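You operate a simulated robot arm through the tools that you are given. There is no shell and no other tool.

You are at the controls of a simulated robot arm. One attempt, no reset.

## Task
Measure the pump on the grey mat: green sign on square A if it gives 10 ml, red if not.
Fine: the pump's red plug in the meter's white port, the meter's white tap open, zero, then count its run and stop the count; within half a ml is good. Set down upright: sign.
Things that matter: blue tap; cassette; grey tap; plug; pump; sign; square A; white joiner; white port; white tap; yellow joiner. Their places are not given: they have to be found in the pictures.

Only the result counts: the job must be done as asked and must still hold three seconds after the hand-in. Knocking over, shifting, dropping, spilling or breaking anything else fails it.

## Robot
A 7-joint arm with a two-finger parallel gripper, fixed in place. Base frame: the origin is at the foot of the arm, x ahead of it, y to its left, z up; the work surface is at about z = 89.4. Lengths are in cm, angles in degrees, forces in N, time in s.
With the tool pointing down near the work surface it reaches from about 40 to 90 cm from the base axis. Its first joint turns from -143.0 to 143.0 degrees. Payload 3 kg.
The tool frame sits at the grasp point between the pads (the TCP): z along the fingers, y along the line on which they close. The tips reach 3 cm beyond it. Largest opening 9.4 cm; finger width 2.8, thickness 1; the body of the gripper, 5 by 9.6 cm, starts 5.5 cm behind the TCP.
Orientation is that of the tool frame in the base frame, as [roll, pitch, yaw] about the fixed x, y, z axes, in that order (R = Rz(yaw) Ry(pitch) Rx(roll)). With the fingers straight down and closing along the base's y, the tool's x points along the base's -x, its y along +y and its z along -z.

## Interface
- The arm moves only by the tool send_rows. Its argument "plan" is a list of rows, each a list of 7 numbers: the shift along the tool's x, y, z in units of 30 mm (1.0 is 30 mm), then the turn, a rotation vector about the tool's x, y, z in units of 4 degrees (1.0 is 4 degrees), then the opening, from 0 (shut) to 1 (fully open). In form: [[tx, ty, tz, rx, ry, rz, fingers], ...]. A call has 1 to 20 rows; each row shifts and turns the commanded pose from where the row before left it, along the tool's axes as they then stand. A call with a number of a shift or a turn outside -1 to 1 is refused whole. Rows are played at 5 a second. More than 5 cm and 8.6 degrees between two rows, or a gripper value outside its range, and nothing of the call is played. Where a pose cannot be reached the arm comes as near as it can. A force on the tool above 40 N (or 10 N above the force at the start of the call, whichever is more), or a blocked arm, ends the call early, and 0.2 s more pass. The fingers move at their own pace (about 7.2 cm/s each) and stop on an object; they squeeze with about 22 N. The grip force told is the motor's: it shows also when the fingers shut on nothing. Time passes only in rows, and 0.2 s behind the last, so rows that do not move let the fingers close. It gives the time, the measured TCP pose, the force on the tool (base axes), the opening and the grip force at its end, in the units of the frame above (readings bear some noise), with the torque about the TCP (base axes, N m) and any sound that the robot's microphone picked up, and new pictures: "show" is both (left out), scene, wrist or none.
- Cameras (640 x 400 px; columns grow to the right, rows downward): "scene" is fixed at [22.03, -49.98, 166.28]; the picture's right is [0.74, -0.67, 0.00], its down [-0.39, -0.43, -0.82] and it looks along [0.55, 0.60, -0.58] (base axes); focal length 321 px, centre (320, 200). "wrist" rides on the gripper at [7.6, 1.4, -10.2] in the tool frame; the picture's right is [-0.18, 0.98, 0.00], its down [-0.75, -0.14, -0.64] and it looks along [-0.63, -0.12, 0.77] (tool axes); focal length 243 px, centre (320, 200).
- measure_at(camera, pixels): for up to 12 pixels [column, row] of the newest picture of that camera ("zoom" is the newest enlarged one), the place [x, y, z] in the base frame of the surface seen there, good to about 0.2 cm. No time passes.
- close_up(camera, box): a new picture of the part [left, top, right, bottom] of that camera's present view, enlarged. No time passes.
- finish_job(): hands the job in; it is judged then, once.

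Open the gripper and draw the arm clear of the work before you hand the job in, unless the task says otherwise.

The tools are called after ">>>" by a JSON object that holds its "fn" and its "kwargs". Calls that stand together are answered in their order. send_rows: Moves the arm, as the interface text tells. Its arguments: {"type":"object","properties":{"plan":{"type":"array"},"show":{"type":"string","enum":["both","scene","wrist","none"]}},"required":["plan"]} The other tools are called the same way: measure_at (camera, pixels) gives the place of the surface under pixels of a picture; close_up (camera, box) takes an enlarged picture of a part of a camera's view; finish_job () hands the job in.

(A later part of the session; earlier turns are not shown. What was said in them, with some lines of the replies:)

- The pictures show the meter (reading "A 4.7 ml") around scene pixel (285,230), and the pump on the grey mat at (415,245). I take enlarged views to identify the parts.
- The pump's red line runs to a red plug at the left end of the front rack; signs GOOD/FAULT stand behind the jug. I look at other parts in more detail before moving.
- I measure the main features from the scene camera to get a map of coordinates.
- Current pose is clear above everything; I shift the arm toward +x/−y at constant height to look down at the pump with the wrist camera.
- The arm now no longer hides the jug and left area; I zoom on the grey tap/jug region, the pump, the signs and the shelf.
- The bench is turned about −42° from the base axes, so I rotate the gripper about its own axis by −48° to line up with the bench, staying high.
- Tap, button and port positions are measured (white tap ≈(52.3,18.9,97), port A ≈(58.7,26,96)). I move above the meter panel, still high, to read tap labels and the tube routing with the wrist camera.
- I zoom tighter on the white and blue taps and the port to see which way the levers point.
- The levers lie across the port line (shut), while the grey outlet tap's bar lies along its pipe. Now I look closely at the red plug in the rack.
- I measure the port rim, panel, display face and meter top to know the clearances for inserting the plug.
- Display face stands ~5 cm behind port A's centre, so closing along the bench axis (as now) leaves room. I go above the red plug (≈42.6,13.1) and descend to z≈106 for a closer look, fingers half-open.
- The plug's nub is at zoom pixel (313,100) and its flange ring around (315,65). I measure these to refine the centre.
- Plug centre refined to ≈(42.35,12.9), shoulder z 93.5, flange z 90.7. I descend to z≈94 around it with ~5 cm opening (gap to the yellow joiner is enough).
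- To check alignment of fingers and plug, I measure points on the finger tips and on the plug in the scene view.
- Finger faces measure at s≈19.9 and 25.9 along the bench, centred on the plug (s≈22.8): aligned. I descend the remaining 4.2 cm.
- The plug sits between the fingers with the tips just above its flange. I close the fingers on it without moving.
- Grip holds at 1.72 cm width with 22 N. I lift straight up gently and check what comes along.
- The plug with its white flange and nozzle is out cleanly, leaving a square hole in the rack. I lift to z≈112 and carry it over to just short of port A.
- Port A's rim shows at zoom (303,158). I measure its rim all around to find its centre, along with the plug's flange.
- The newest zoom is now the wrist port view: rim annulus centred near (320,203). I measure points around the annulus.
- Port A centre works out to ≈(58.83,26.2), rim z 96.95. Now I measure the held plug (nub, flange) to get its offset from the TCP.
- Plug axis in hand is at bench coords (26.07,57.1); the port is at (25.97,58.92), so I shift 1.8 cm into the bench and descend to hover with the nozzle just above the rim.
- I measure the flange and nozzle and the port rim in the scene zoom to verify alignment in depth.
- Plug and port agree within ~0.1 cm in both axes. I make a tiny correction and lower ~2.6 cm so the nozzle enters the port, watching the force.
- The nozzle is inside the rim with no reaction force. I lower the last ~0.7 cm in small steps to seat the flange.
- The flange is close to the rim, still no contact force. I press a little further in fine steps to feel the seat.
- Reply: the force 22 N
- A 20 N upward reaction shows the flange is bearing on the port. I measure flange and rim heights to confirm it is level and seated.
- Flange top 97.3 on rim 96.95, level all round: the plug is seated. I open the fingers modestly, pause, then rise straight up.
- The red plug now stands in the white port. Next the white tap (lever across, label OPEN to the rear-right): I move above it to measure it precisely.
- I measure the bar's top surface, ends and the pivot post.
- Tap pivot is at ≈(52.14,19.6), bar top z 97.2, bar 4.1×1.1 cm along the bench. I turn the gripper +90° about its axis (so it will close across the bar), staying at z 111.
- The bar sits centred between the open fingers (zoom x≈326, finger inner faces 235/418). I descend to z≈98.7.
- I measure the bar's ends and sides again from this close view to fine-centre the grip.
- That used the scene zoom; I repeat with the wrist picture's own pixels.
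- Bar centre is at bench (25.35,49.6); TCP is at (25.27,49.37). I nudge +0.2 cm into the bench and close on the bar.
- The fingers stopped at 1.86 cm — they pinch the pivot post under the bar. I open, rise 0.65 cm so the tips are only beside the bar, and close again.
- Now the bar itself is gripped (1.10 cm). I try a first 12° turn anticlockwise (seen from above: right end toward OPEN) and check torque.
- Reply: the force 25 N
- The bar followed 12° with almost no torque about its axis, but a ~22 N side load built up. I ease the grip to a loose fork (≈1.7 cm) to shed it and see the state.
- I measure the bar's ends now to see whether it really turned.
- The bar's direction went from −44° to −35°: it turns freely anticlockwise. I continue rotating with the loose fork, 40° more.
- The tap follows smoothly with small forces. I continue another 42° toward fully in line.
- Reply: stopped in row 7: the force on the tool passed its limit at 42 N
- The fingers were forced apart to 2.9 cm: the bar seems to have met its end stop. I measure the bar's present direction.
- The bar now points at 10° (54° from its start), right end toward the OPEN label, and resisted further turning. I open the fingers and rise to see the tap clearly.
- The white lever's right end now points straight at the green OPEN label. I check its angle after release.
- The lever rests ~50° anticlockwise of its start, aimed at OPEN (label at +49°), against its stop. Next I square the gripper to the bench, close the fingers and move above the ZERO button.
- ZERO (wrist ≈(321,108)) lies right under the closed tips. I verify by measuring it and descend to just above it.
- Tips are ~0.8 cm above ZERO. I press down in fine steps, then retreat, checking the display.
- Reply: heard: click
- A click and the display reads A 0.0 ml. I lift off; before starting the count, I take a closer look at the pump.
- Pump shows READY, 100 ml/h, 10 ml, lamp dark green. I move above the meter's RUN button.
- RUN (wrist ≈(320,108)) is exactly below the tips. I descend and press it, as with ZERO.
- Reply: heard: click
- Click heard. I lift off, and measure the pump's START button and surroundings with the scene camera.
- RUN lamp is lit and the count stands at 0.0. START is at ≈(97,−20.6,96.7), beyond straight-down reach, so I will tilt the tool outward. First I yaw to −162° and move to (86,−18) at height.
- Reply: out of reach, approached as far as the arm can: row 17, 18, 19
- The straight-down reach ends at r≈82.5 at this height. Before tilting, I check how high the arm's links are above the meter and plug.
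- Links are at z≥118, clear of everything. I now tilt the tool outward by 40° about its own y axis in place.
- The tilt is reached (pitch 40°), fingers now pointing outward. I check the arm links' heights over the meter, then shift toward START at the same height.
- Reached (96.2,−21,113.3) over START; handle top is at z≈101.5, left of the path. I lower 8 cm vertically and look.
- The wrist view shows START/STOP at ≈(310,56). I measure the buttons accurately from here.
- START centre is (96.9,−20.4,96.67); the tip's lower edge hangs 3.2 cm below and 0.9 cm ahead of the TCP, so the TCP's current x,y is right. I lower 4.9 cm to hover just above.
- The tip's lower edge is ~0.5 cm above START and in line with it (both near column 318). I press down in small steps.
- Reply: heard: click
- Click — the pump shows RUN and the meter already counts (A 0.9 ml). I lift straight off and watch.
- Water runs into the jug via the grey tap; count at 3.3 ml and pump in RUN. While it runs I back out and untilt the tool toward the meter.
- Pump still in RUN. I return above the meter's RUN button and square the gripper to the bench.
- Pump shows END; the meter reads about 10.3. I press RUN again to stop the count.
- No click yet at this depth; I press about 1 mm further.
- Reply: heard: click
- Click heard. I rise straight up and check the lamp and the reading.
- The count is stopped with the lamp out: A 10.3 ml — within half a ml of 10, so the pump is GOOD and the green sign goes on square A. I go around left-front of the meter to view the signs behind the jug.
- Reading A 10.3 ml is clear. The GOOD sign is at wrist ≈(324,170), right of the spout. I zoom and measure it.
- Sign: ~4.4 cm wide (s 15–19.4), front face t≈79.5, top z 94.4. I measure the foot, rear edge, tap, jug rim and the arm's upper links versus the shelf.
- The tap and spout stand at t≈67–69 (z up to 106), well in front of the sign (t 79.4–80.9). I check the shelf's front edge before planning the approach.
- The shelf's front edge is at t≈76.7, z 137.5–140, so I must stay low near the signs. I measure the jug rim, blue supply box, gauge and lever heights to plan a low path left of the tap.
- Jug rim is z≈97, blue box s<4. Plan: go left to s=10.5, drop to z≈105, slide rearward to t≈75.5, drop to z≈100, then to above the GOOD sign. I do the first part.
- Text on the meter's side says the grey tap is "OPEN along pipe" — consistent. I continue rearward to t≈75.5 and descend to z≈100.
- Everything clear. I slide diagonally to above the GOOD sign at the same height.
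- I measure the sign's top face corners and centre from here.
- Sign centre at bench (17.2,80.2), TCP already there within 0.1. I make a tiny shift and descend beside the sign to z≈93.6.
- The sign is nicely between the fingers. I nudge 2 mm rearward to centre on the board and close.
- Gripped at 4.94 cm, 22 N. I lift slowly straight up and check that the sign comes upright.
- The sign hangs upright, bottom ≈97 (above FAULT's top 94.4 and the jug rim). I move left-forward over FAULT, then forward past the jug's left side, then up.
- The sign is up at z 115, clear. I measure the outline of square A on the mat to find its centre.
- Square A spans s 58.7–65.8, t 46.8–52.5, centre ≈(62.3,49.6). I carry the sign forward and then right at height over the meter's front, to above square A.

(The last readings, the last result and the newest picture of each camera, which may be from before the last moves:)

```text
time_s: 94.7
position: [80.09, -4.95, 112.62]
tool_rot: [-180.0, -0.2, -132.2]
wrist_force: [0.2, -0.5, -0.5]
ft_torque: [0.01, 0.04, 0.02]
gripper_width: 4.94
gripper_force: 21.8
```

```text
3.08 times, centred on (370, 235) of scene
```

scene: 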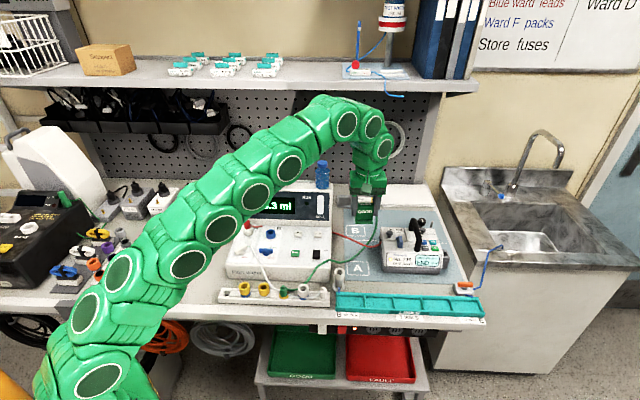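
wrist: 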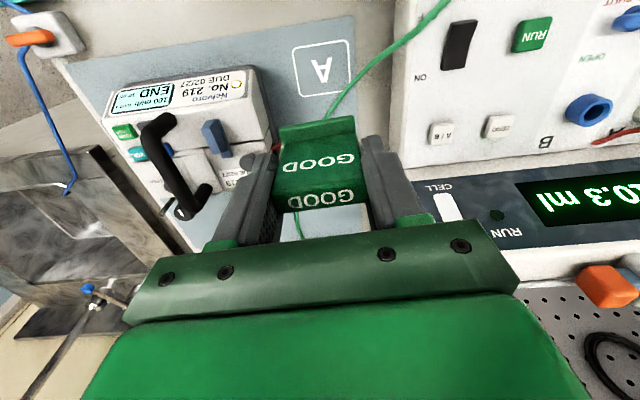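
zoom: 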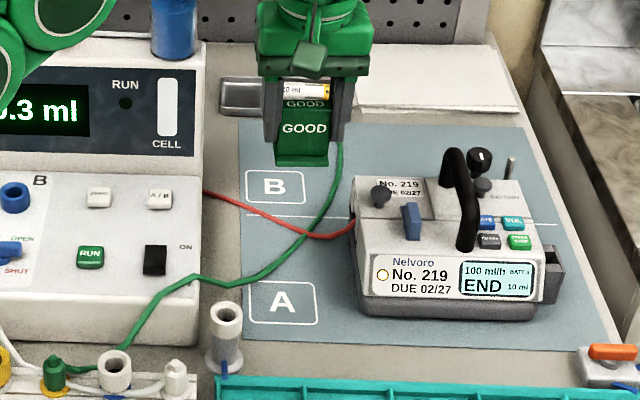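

TCP is over (62.7,50.15), i.e. square A. I descend to z≈98 and check alignment.

>>> {"fn": "send_rows", "kwargs": {"plan": [[0.04, 0.03, 0.9, 0, 0, 0, 0.3], [0.03, 0, 0.95, 0, 0, 0, 0.3], [0, 0, 0.95, 0, 0, 0, 0.3], [0, 0, 0.95, 0, 0, 0, 0.3], [0, 0, 0.9, 0, 0, 0, 0.3], [0, 0, 0, 0, 0, 0, 0.3]]}}

>>> {"fn": "close_up", "kwargs": {"camera": "wrist", "box": [200, 40, 440, 230]}}

>>> {"fn": "close_up", "kwargs": {"camera": "scene", "box": [320, 210, 400, 290]}}

```text
time_s: 96.1
position: [79.64, -4.87, 98.74]
tool_rot: [179.9, -0.1, -132.3]
wrist_force: [0.4, 1.2, -0.1]
ft_torque: [-0.02, 0.01, 0.0]
gripper_width: 4.93
gripper_force: 22.6
```

scene: 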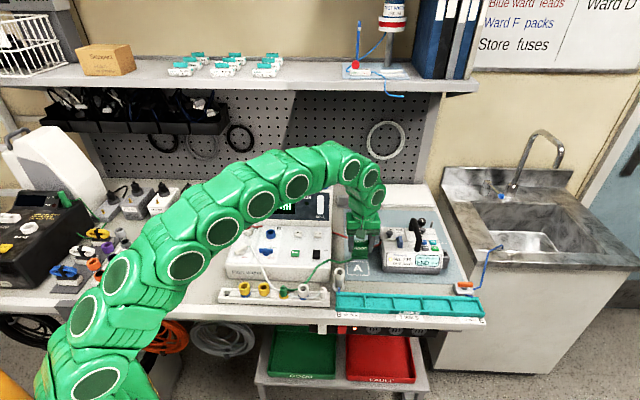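
wrist: 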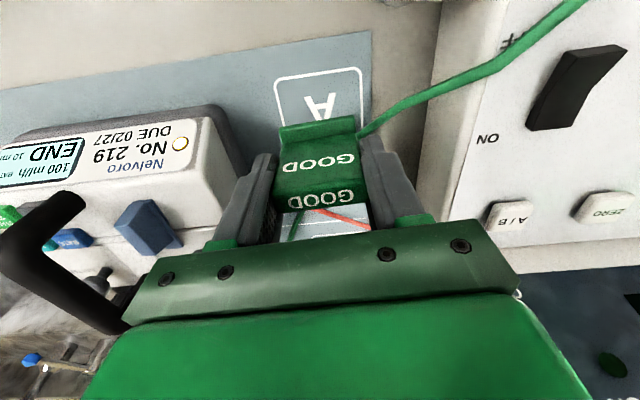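

```text
2.11 times, centred on (320, 135) of wrist
```

zoom: 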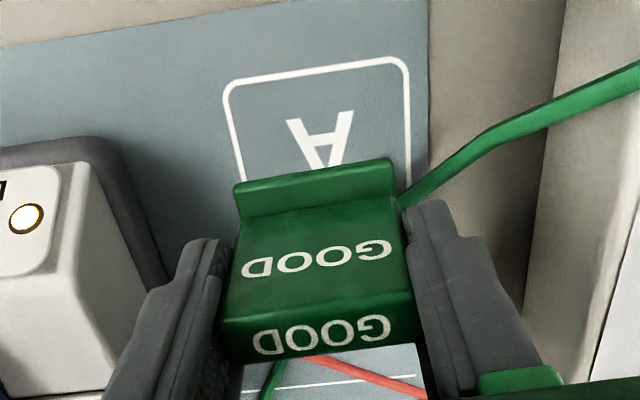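

```text
5.00 times, centred on (360, 250) of scene
```

zoom: 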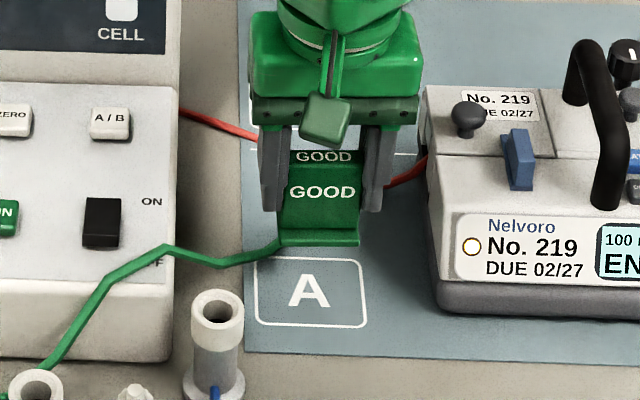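

Foot will land inside the square (s 59.8–64.8, t 48.1–50.7). I lower further, then in small steps until contact.

>>> {"fn": "send_rows", "kwargs": {"plan": [[0, 0, 0.7, 0, 0, 0, 0.3], [0, 0, 0.6, 0, 0, 0, 0.3], [0, 0, 0.25, 0, 0, 0, 0.3], [0, 0, 0.06, 0, 0, 0, 0.3], [0, 0, 0.04, 0, 0, 0, 0.3], [0, 0, 0, 0, 0, 0, 0.3]]}}

>>> {"fn": "close_up", "kwargs": {"camera": "scene", "box": [330, 230, 390, 290]}}

>>> {"fn": "close_up", "kwargs": {"camera": "wrist", "box": [220, 60, 420, 230]}}

```text
time_s: 97.5
position: [79.92, -4.94, 93.84]
tool_rot: [179.9, -0.2, -132.2]
wrist_force: [0.2, -0.4, -0.6]
ft_torque: [0.01, 0.0, 0.0]
gripper_width: 4.91
gripper_force: 21.9
```

scene: 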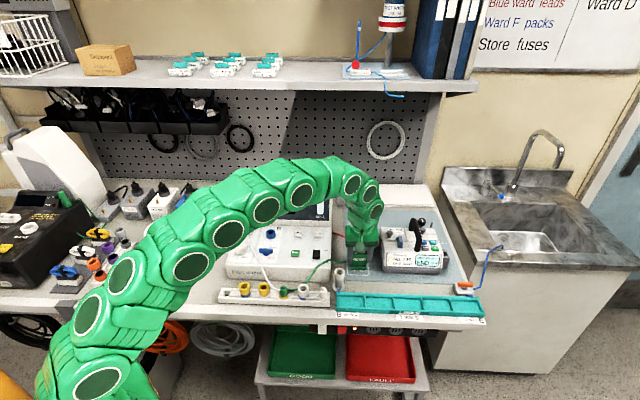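
wrist: 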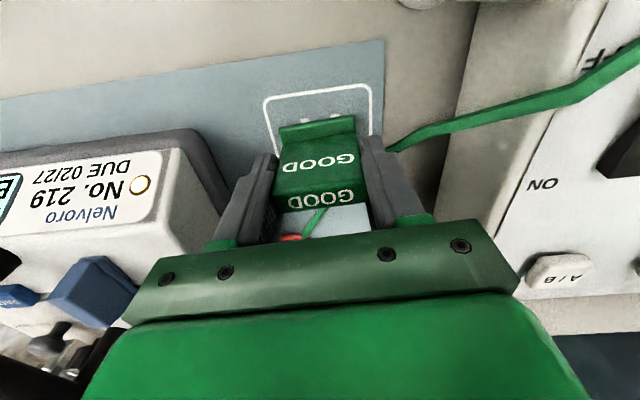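

```text
6.67 times, centred on (360, 260) of scene
```

zoom: 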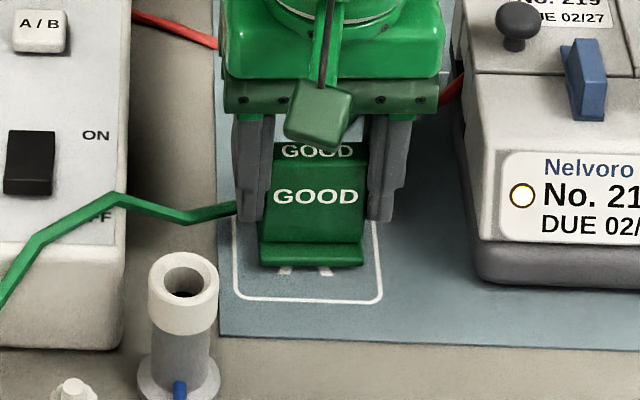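

```text
2.35 times, centred on (320, 145) of wrist
```

zoom: 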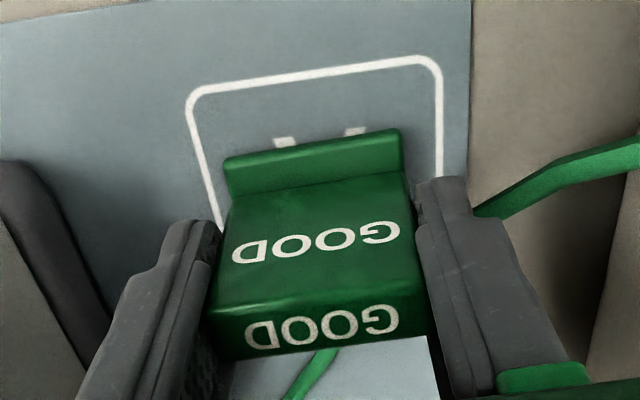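

The sign hovers ~0.3 cm above the mat inside the square, slightly to the rear. I shift 0.4 cm forward and lower to contact.

>>> {"fn": "send_rows", "kwargs": {"plan": [[0.12, 0, 0, 0, 0, 0, 0.3], [0, 0, 0.05, 0, 0, 0, 0.3], [0, 0, 0.04, 0, 0, 0, 0.3], [0, 0, 0.03, 0, 0, 0, 0.3], [0, 0, 0, 0, 0, 0, 0.3]], "show": "none"}}

>>> {"fn": "close_up", "kwargs": {"camera": "scene", "box": [330, 230, 390, 290]}}

```text
time_s: 98.7
position: [79.6, -5.18, 93.57]
tool_rot: [-179.9, -0.3, -132.2]
wrist_force: [0.9, 0.2, -0.3]
ft_torque: [0.0, 0.03, 0.0]
gripper_width: 4.92
gripper_force: 22.3
```

```text
6.67 times, centred on (360, 260) of scene
```

zoom: 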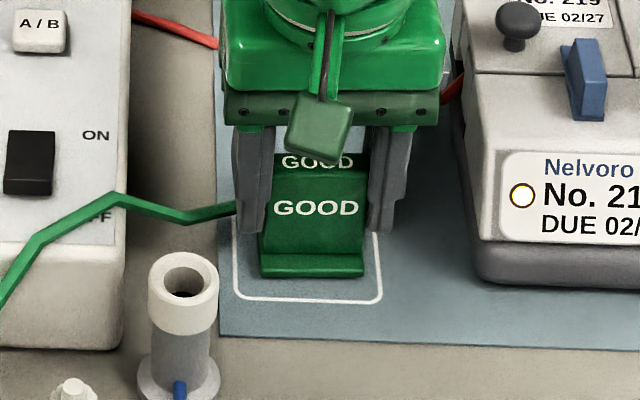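

No contact yet at z 93.57; I keep lowering in 1 mm steps.

>>> {"fn": "send_rows", "kwargs": {"plan": [[0, 0, 0.03, 0, 0, 0, 0.3], [0, 0, 0.03, 0, 0, 0, 0.3], [0, 0, 0, 0, 0, 0, 0.3]], "show": "none"}}

```text
time_s: 99.5
position: [79.61, -5.14, 93.42]
tool_rot: [-179.9, -0.3, -132.2]
wrist_force: [0.3, 0.0, -0.2]
ft_torque: [0.02, 0.01, -0.01]
gripper_width: 4.94
gripper_force: 21.3
```

Still no reaction force (−0.2 N); I lower further in 0.6–1 mm steps.

>>> {"fn": "send_rows", "kwargs": {"plan": [[0, 0, 0.03, 0, 0, 0, 0.3], [0, 0, 0.02, 0, 0, 0, 0.3], [0, 0, 0, 0, 0, 0, 0.3]], "show": "none"}}

>>> {"fn": "close_up", "kwargs": {"camera": "scene", "box": [335, 240, 380, 285]}}

```text
time_s: 100.3
position: [79.64, -5.25, 93.34]
tool_rot: [180.0, -0.1, -132.2]
wrist_force: [-6.7, 6.0, 19.8]
ft_torque: [0.11, 0.34, -0.01]
gripper_width: 4.96
gripper_force: 21.9
```

```text
8.89 times, centred on (358, 262) of scene
```

zoom: 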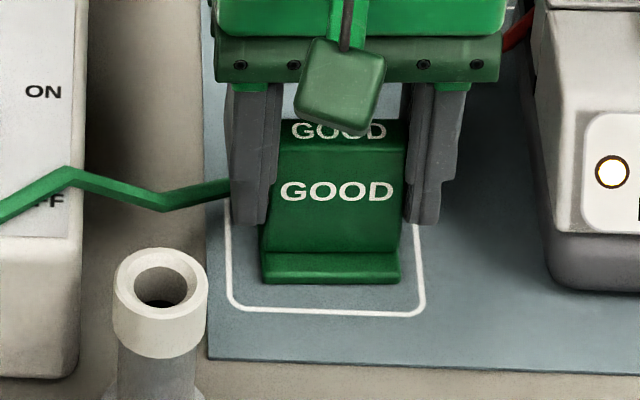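

Contact at z 93.34 (≈20 N). I back off half a millimetre, then open the fingers gently and look.

>>> {"fn": "send_rows", "kwargs": {"plan": [[0, 0, -0.015, 0, 0, 0, 0.3], [0, 0, 0, 0, 0, 0, 0.3], [0, 0, 0, 0, 0, 0, 0.56], [0, 0, 0, 0, 0, 0, 0.6], [0, 0, 0, 0, 0, 0, 0.66], [0, 0, 0, 0, 0, 0, 0.66]]}}

>>> {"fn": "close_up", "kwargs": {"camera": "scene", "box": [335, 240, 380, 285]}}

>>> {"fn": "close_up", "kwargs": {"camera": "wrist", "box": [220, 60, 420, 230]}}

```text
time_s: 101.7
position: [79.63, -5.27, 93.33]
tool_rot: [-179.9, -0.2, -132.2]
wrist_force: [-0.5, -0.6, -0.5]
ft_torque: [0.0, 0.0, 0.01]
gripper_width: 6.2
gripper_force: 0.1
```

scene: 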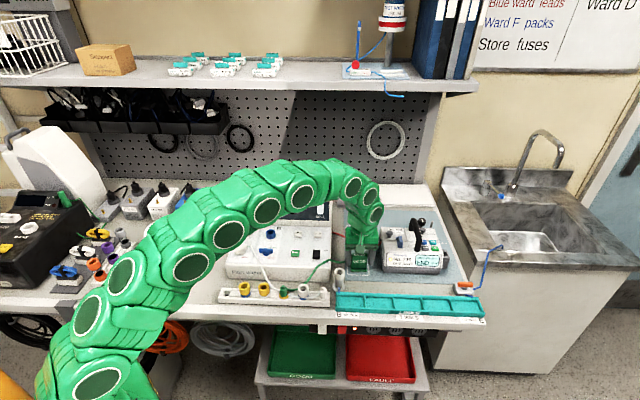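
wrist: 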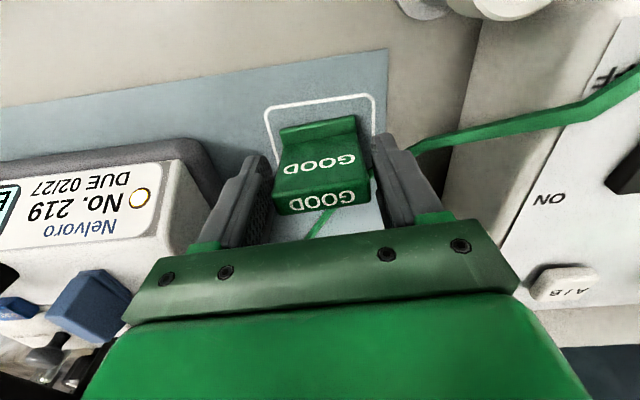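

```text
8.89 times, centred on (358, 262) of scene
```

zoom: 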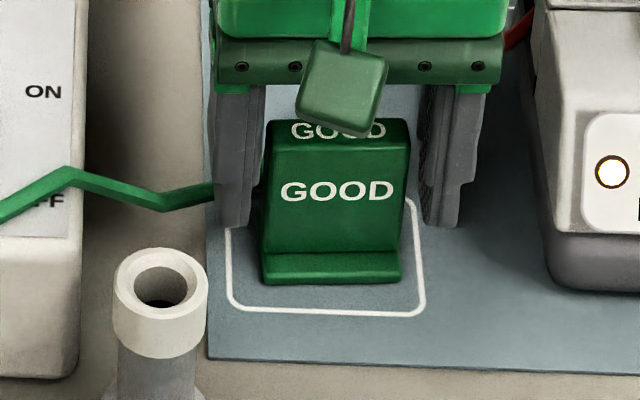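

```text
2.35 times, centred on (320, 145) of wrist
```

zoom: 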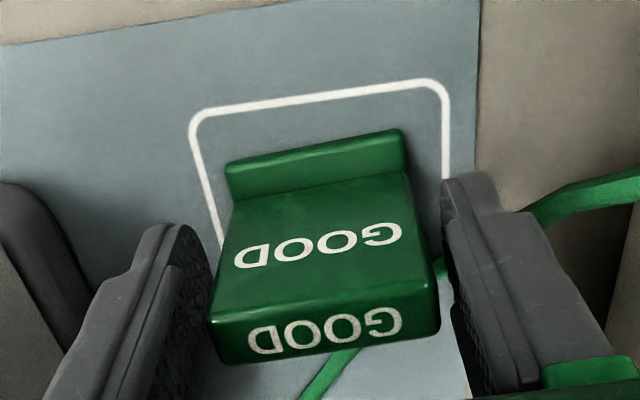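

The sign stands free and upright inside square A. I rise straight up, then draw the arm back clear.

>>> {"fn": "send_rows", "kwargs": {"plan": [[0, 0, -0.3, 0, 0, 0, 0.66], [0, 0, -0.7, 0, 0, 0, 0.66], [0, 0, -0.9, 0, 0, 0, 0.66], [0, 0, -0.9, 0, 0, 0, 0.66], [0, 0, -0.9, 0, 0, 0, 0.66], [0, 0, -0.9, 0, 0, 0, 0.66], [0, 0, -0.9, 0, 0, 0, 0.8], [0.9, 0, 0, 0, 0, 0, 1], [0.9, 0.3, -0.3, 0, 0, 0, 1], [0.9, 0.5, -0.3, 0, 0, 0, 1], [0.9, 0.5, -0.3, 0, 0, 0, 1], [0.9, 0.5, -0.3, 0, 0, 0, 1], [0.9, 0.5, 0, 0, 0, 0, 1], [0.9, 0.5, 0, 0, 0, 0, 1], [0, 0, 0, 0, 0, 0, 1]]}}

>>> {"fn": "close_up", "kwargs": {"camera": "scene", "box": [200, 170, 470, 310]}}

>>> {"fn": "close_up", "kwargs": {"camera": "scene", "box": [330, 230, 400, 290]}}

```text
time_s: 104.9
position: [60.41, -13.51, 113.33]
tool_rot: [180.0, -0.2, -132.1]
wrist_force: [-0.8, 0.0, 0.0]
ft_torque: [0.0, 0.01, 0.0]
gripper_width: 9.44
gripper_force: 0.1
```

scene: 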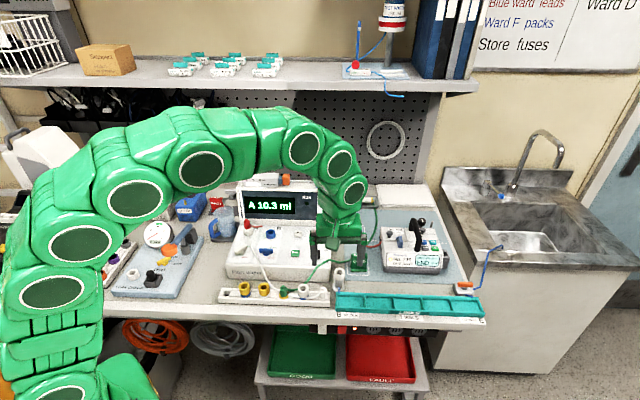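
wrist: 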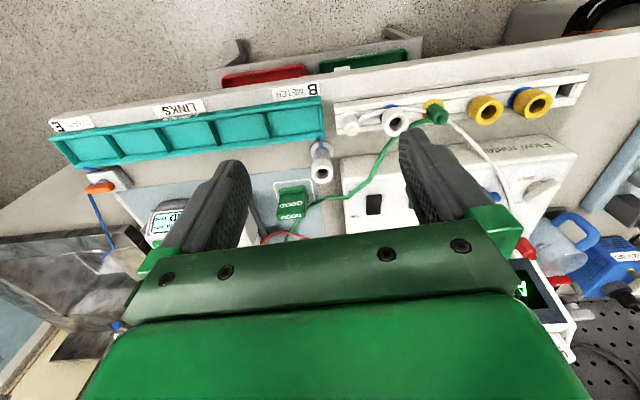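

```text
2.37 times, centred on (335, 240) of scene
```

zoom: 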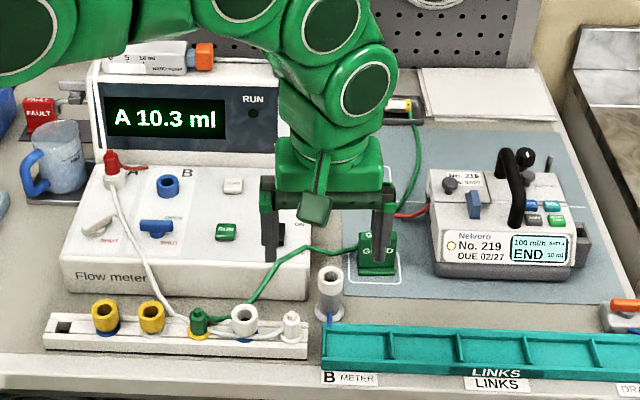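

```text
6.67 times, centred on (365, 260) of scene
```

zoom: 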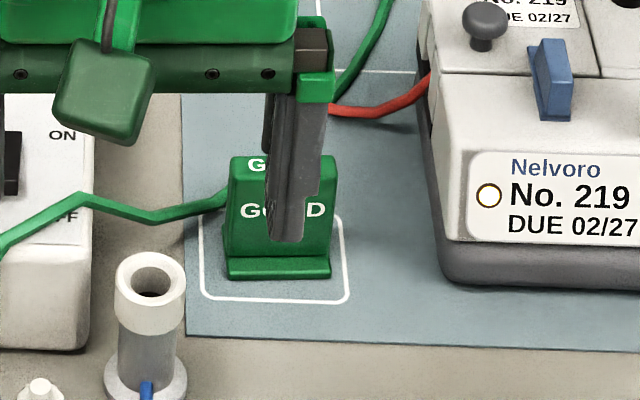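

The sign stands upright within square A. I draw the arm further left, away from the work, and take a last look.

>>> {"fn": "send_rows", "kwargs": {"plan": [[0, 0.95, -0.4, 0, 0, 0, 1], [0, 0.95, -0.4, 0, 0, 0, 1], [0, 0.95, -0.4, 0, 0, 0, 1], [0, 0.95, 0, 0, 0, 0, 1], [0, 0.95, 0, 0, 0, 0, 1], [0, 0.95, 0, 0, 0, 0, 1], [0, 0.95, 0, 0, 0, 0, 1], [0, 0, 0, 0, 0, 0, 1]]}}

>>> {"fn": "close_up", "kwargs": {"camera": "scene", "box": [200, 170, 470, 310]}}

>>> {"fn": "close_up", "kwargs": {"camera": "scene", "box": [330, 230, 400, 290]}}

>>> {"fn": "close_up", "kwargs": {"camera": "scene", "box": [190, 170, 300, 270]}}

```text
time_s: 106.7
position: [45.76, -0.22, 116.93]
tool_rot: [-180.0, -0.3, -132.2]
wrist_force: [0.4, -0.9, 0.1]
ft_torque: [-0.02, -0.01, 0.0]
gripper_width: 9.39
gripper_force: 0.0
```

scene: 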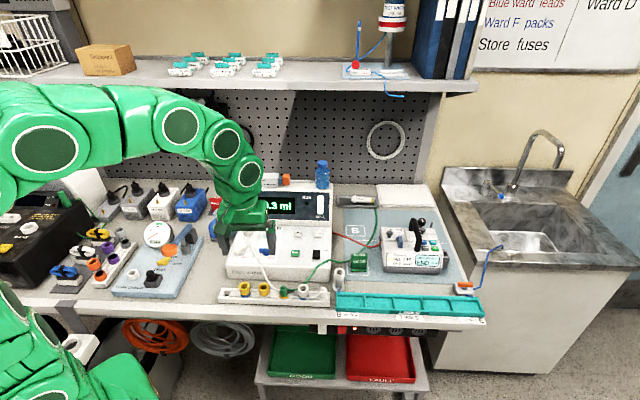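
wrist: 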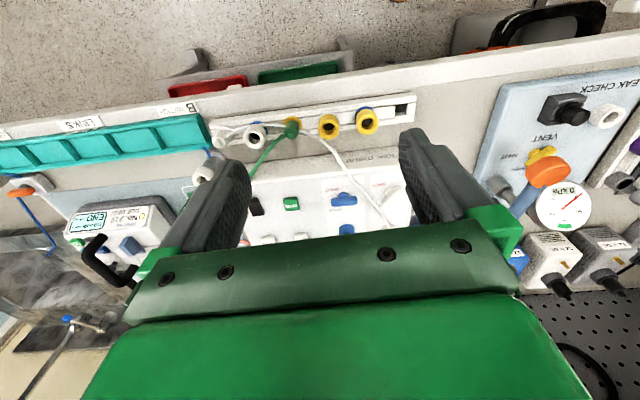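

```text
2.37 times, centred on (335, 240) of scene
```

zoom: 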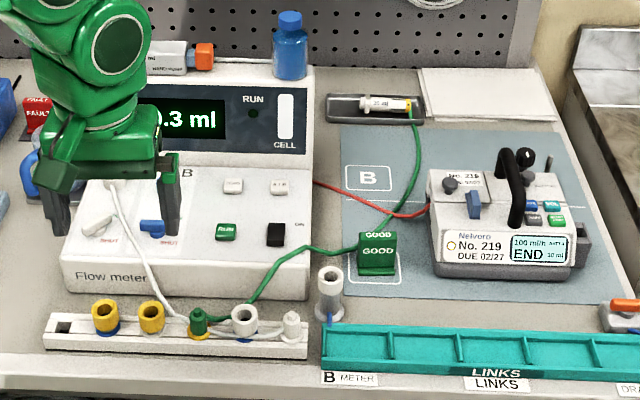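

```text
6.67 times, centred on (365, 260) of scene
```

zoom: 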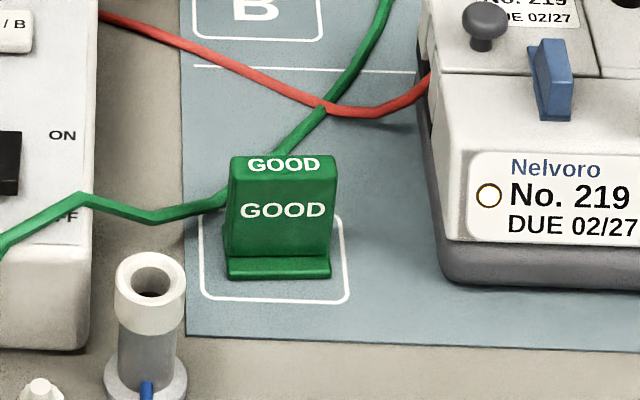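

```text
4.00 times, centred on (245, 220) of scene
```

zoom: 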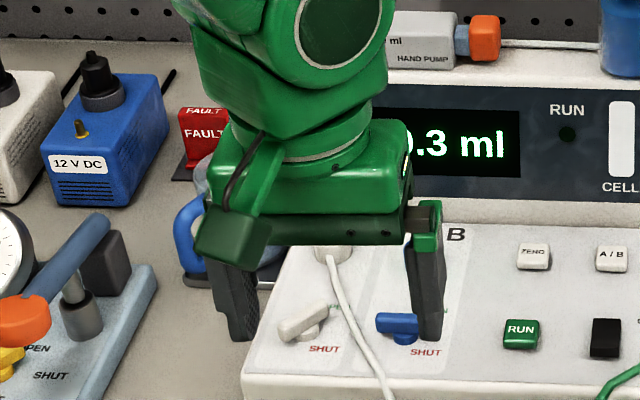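

The meter holds its 10.3 ml reading with the count stopped. The green GOOD sign stands upright inside square A, the gripper is open and the arm is clear, and nothing else looks disturbed. I hand the job in.

>>> {"fn": "finish_job", "kwargs": {}}

```text
The job is handed in.
```

The pump gave 10.3 ml, which is within half a ml of 10, so the green GOOD sign now stands upright on square A.

I put the pump's red plug in the meter's white port and opened the white tap. After zeroing the meter I started the count, ran the pump until it showed END, and stopped the count. The meter still showed 10.3 ml with its RUN lamp out when I handed in.

I left the plug in the white port and the white tap open. In the last pictures nothing else looked moved or spilled. The gripper was open and the arm drawn clear. The hand-in only confirmed that the job was received; no verdict came back.
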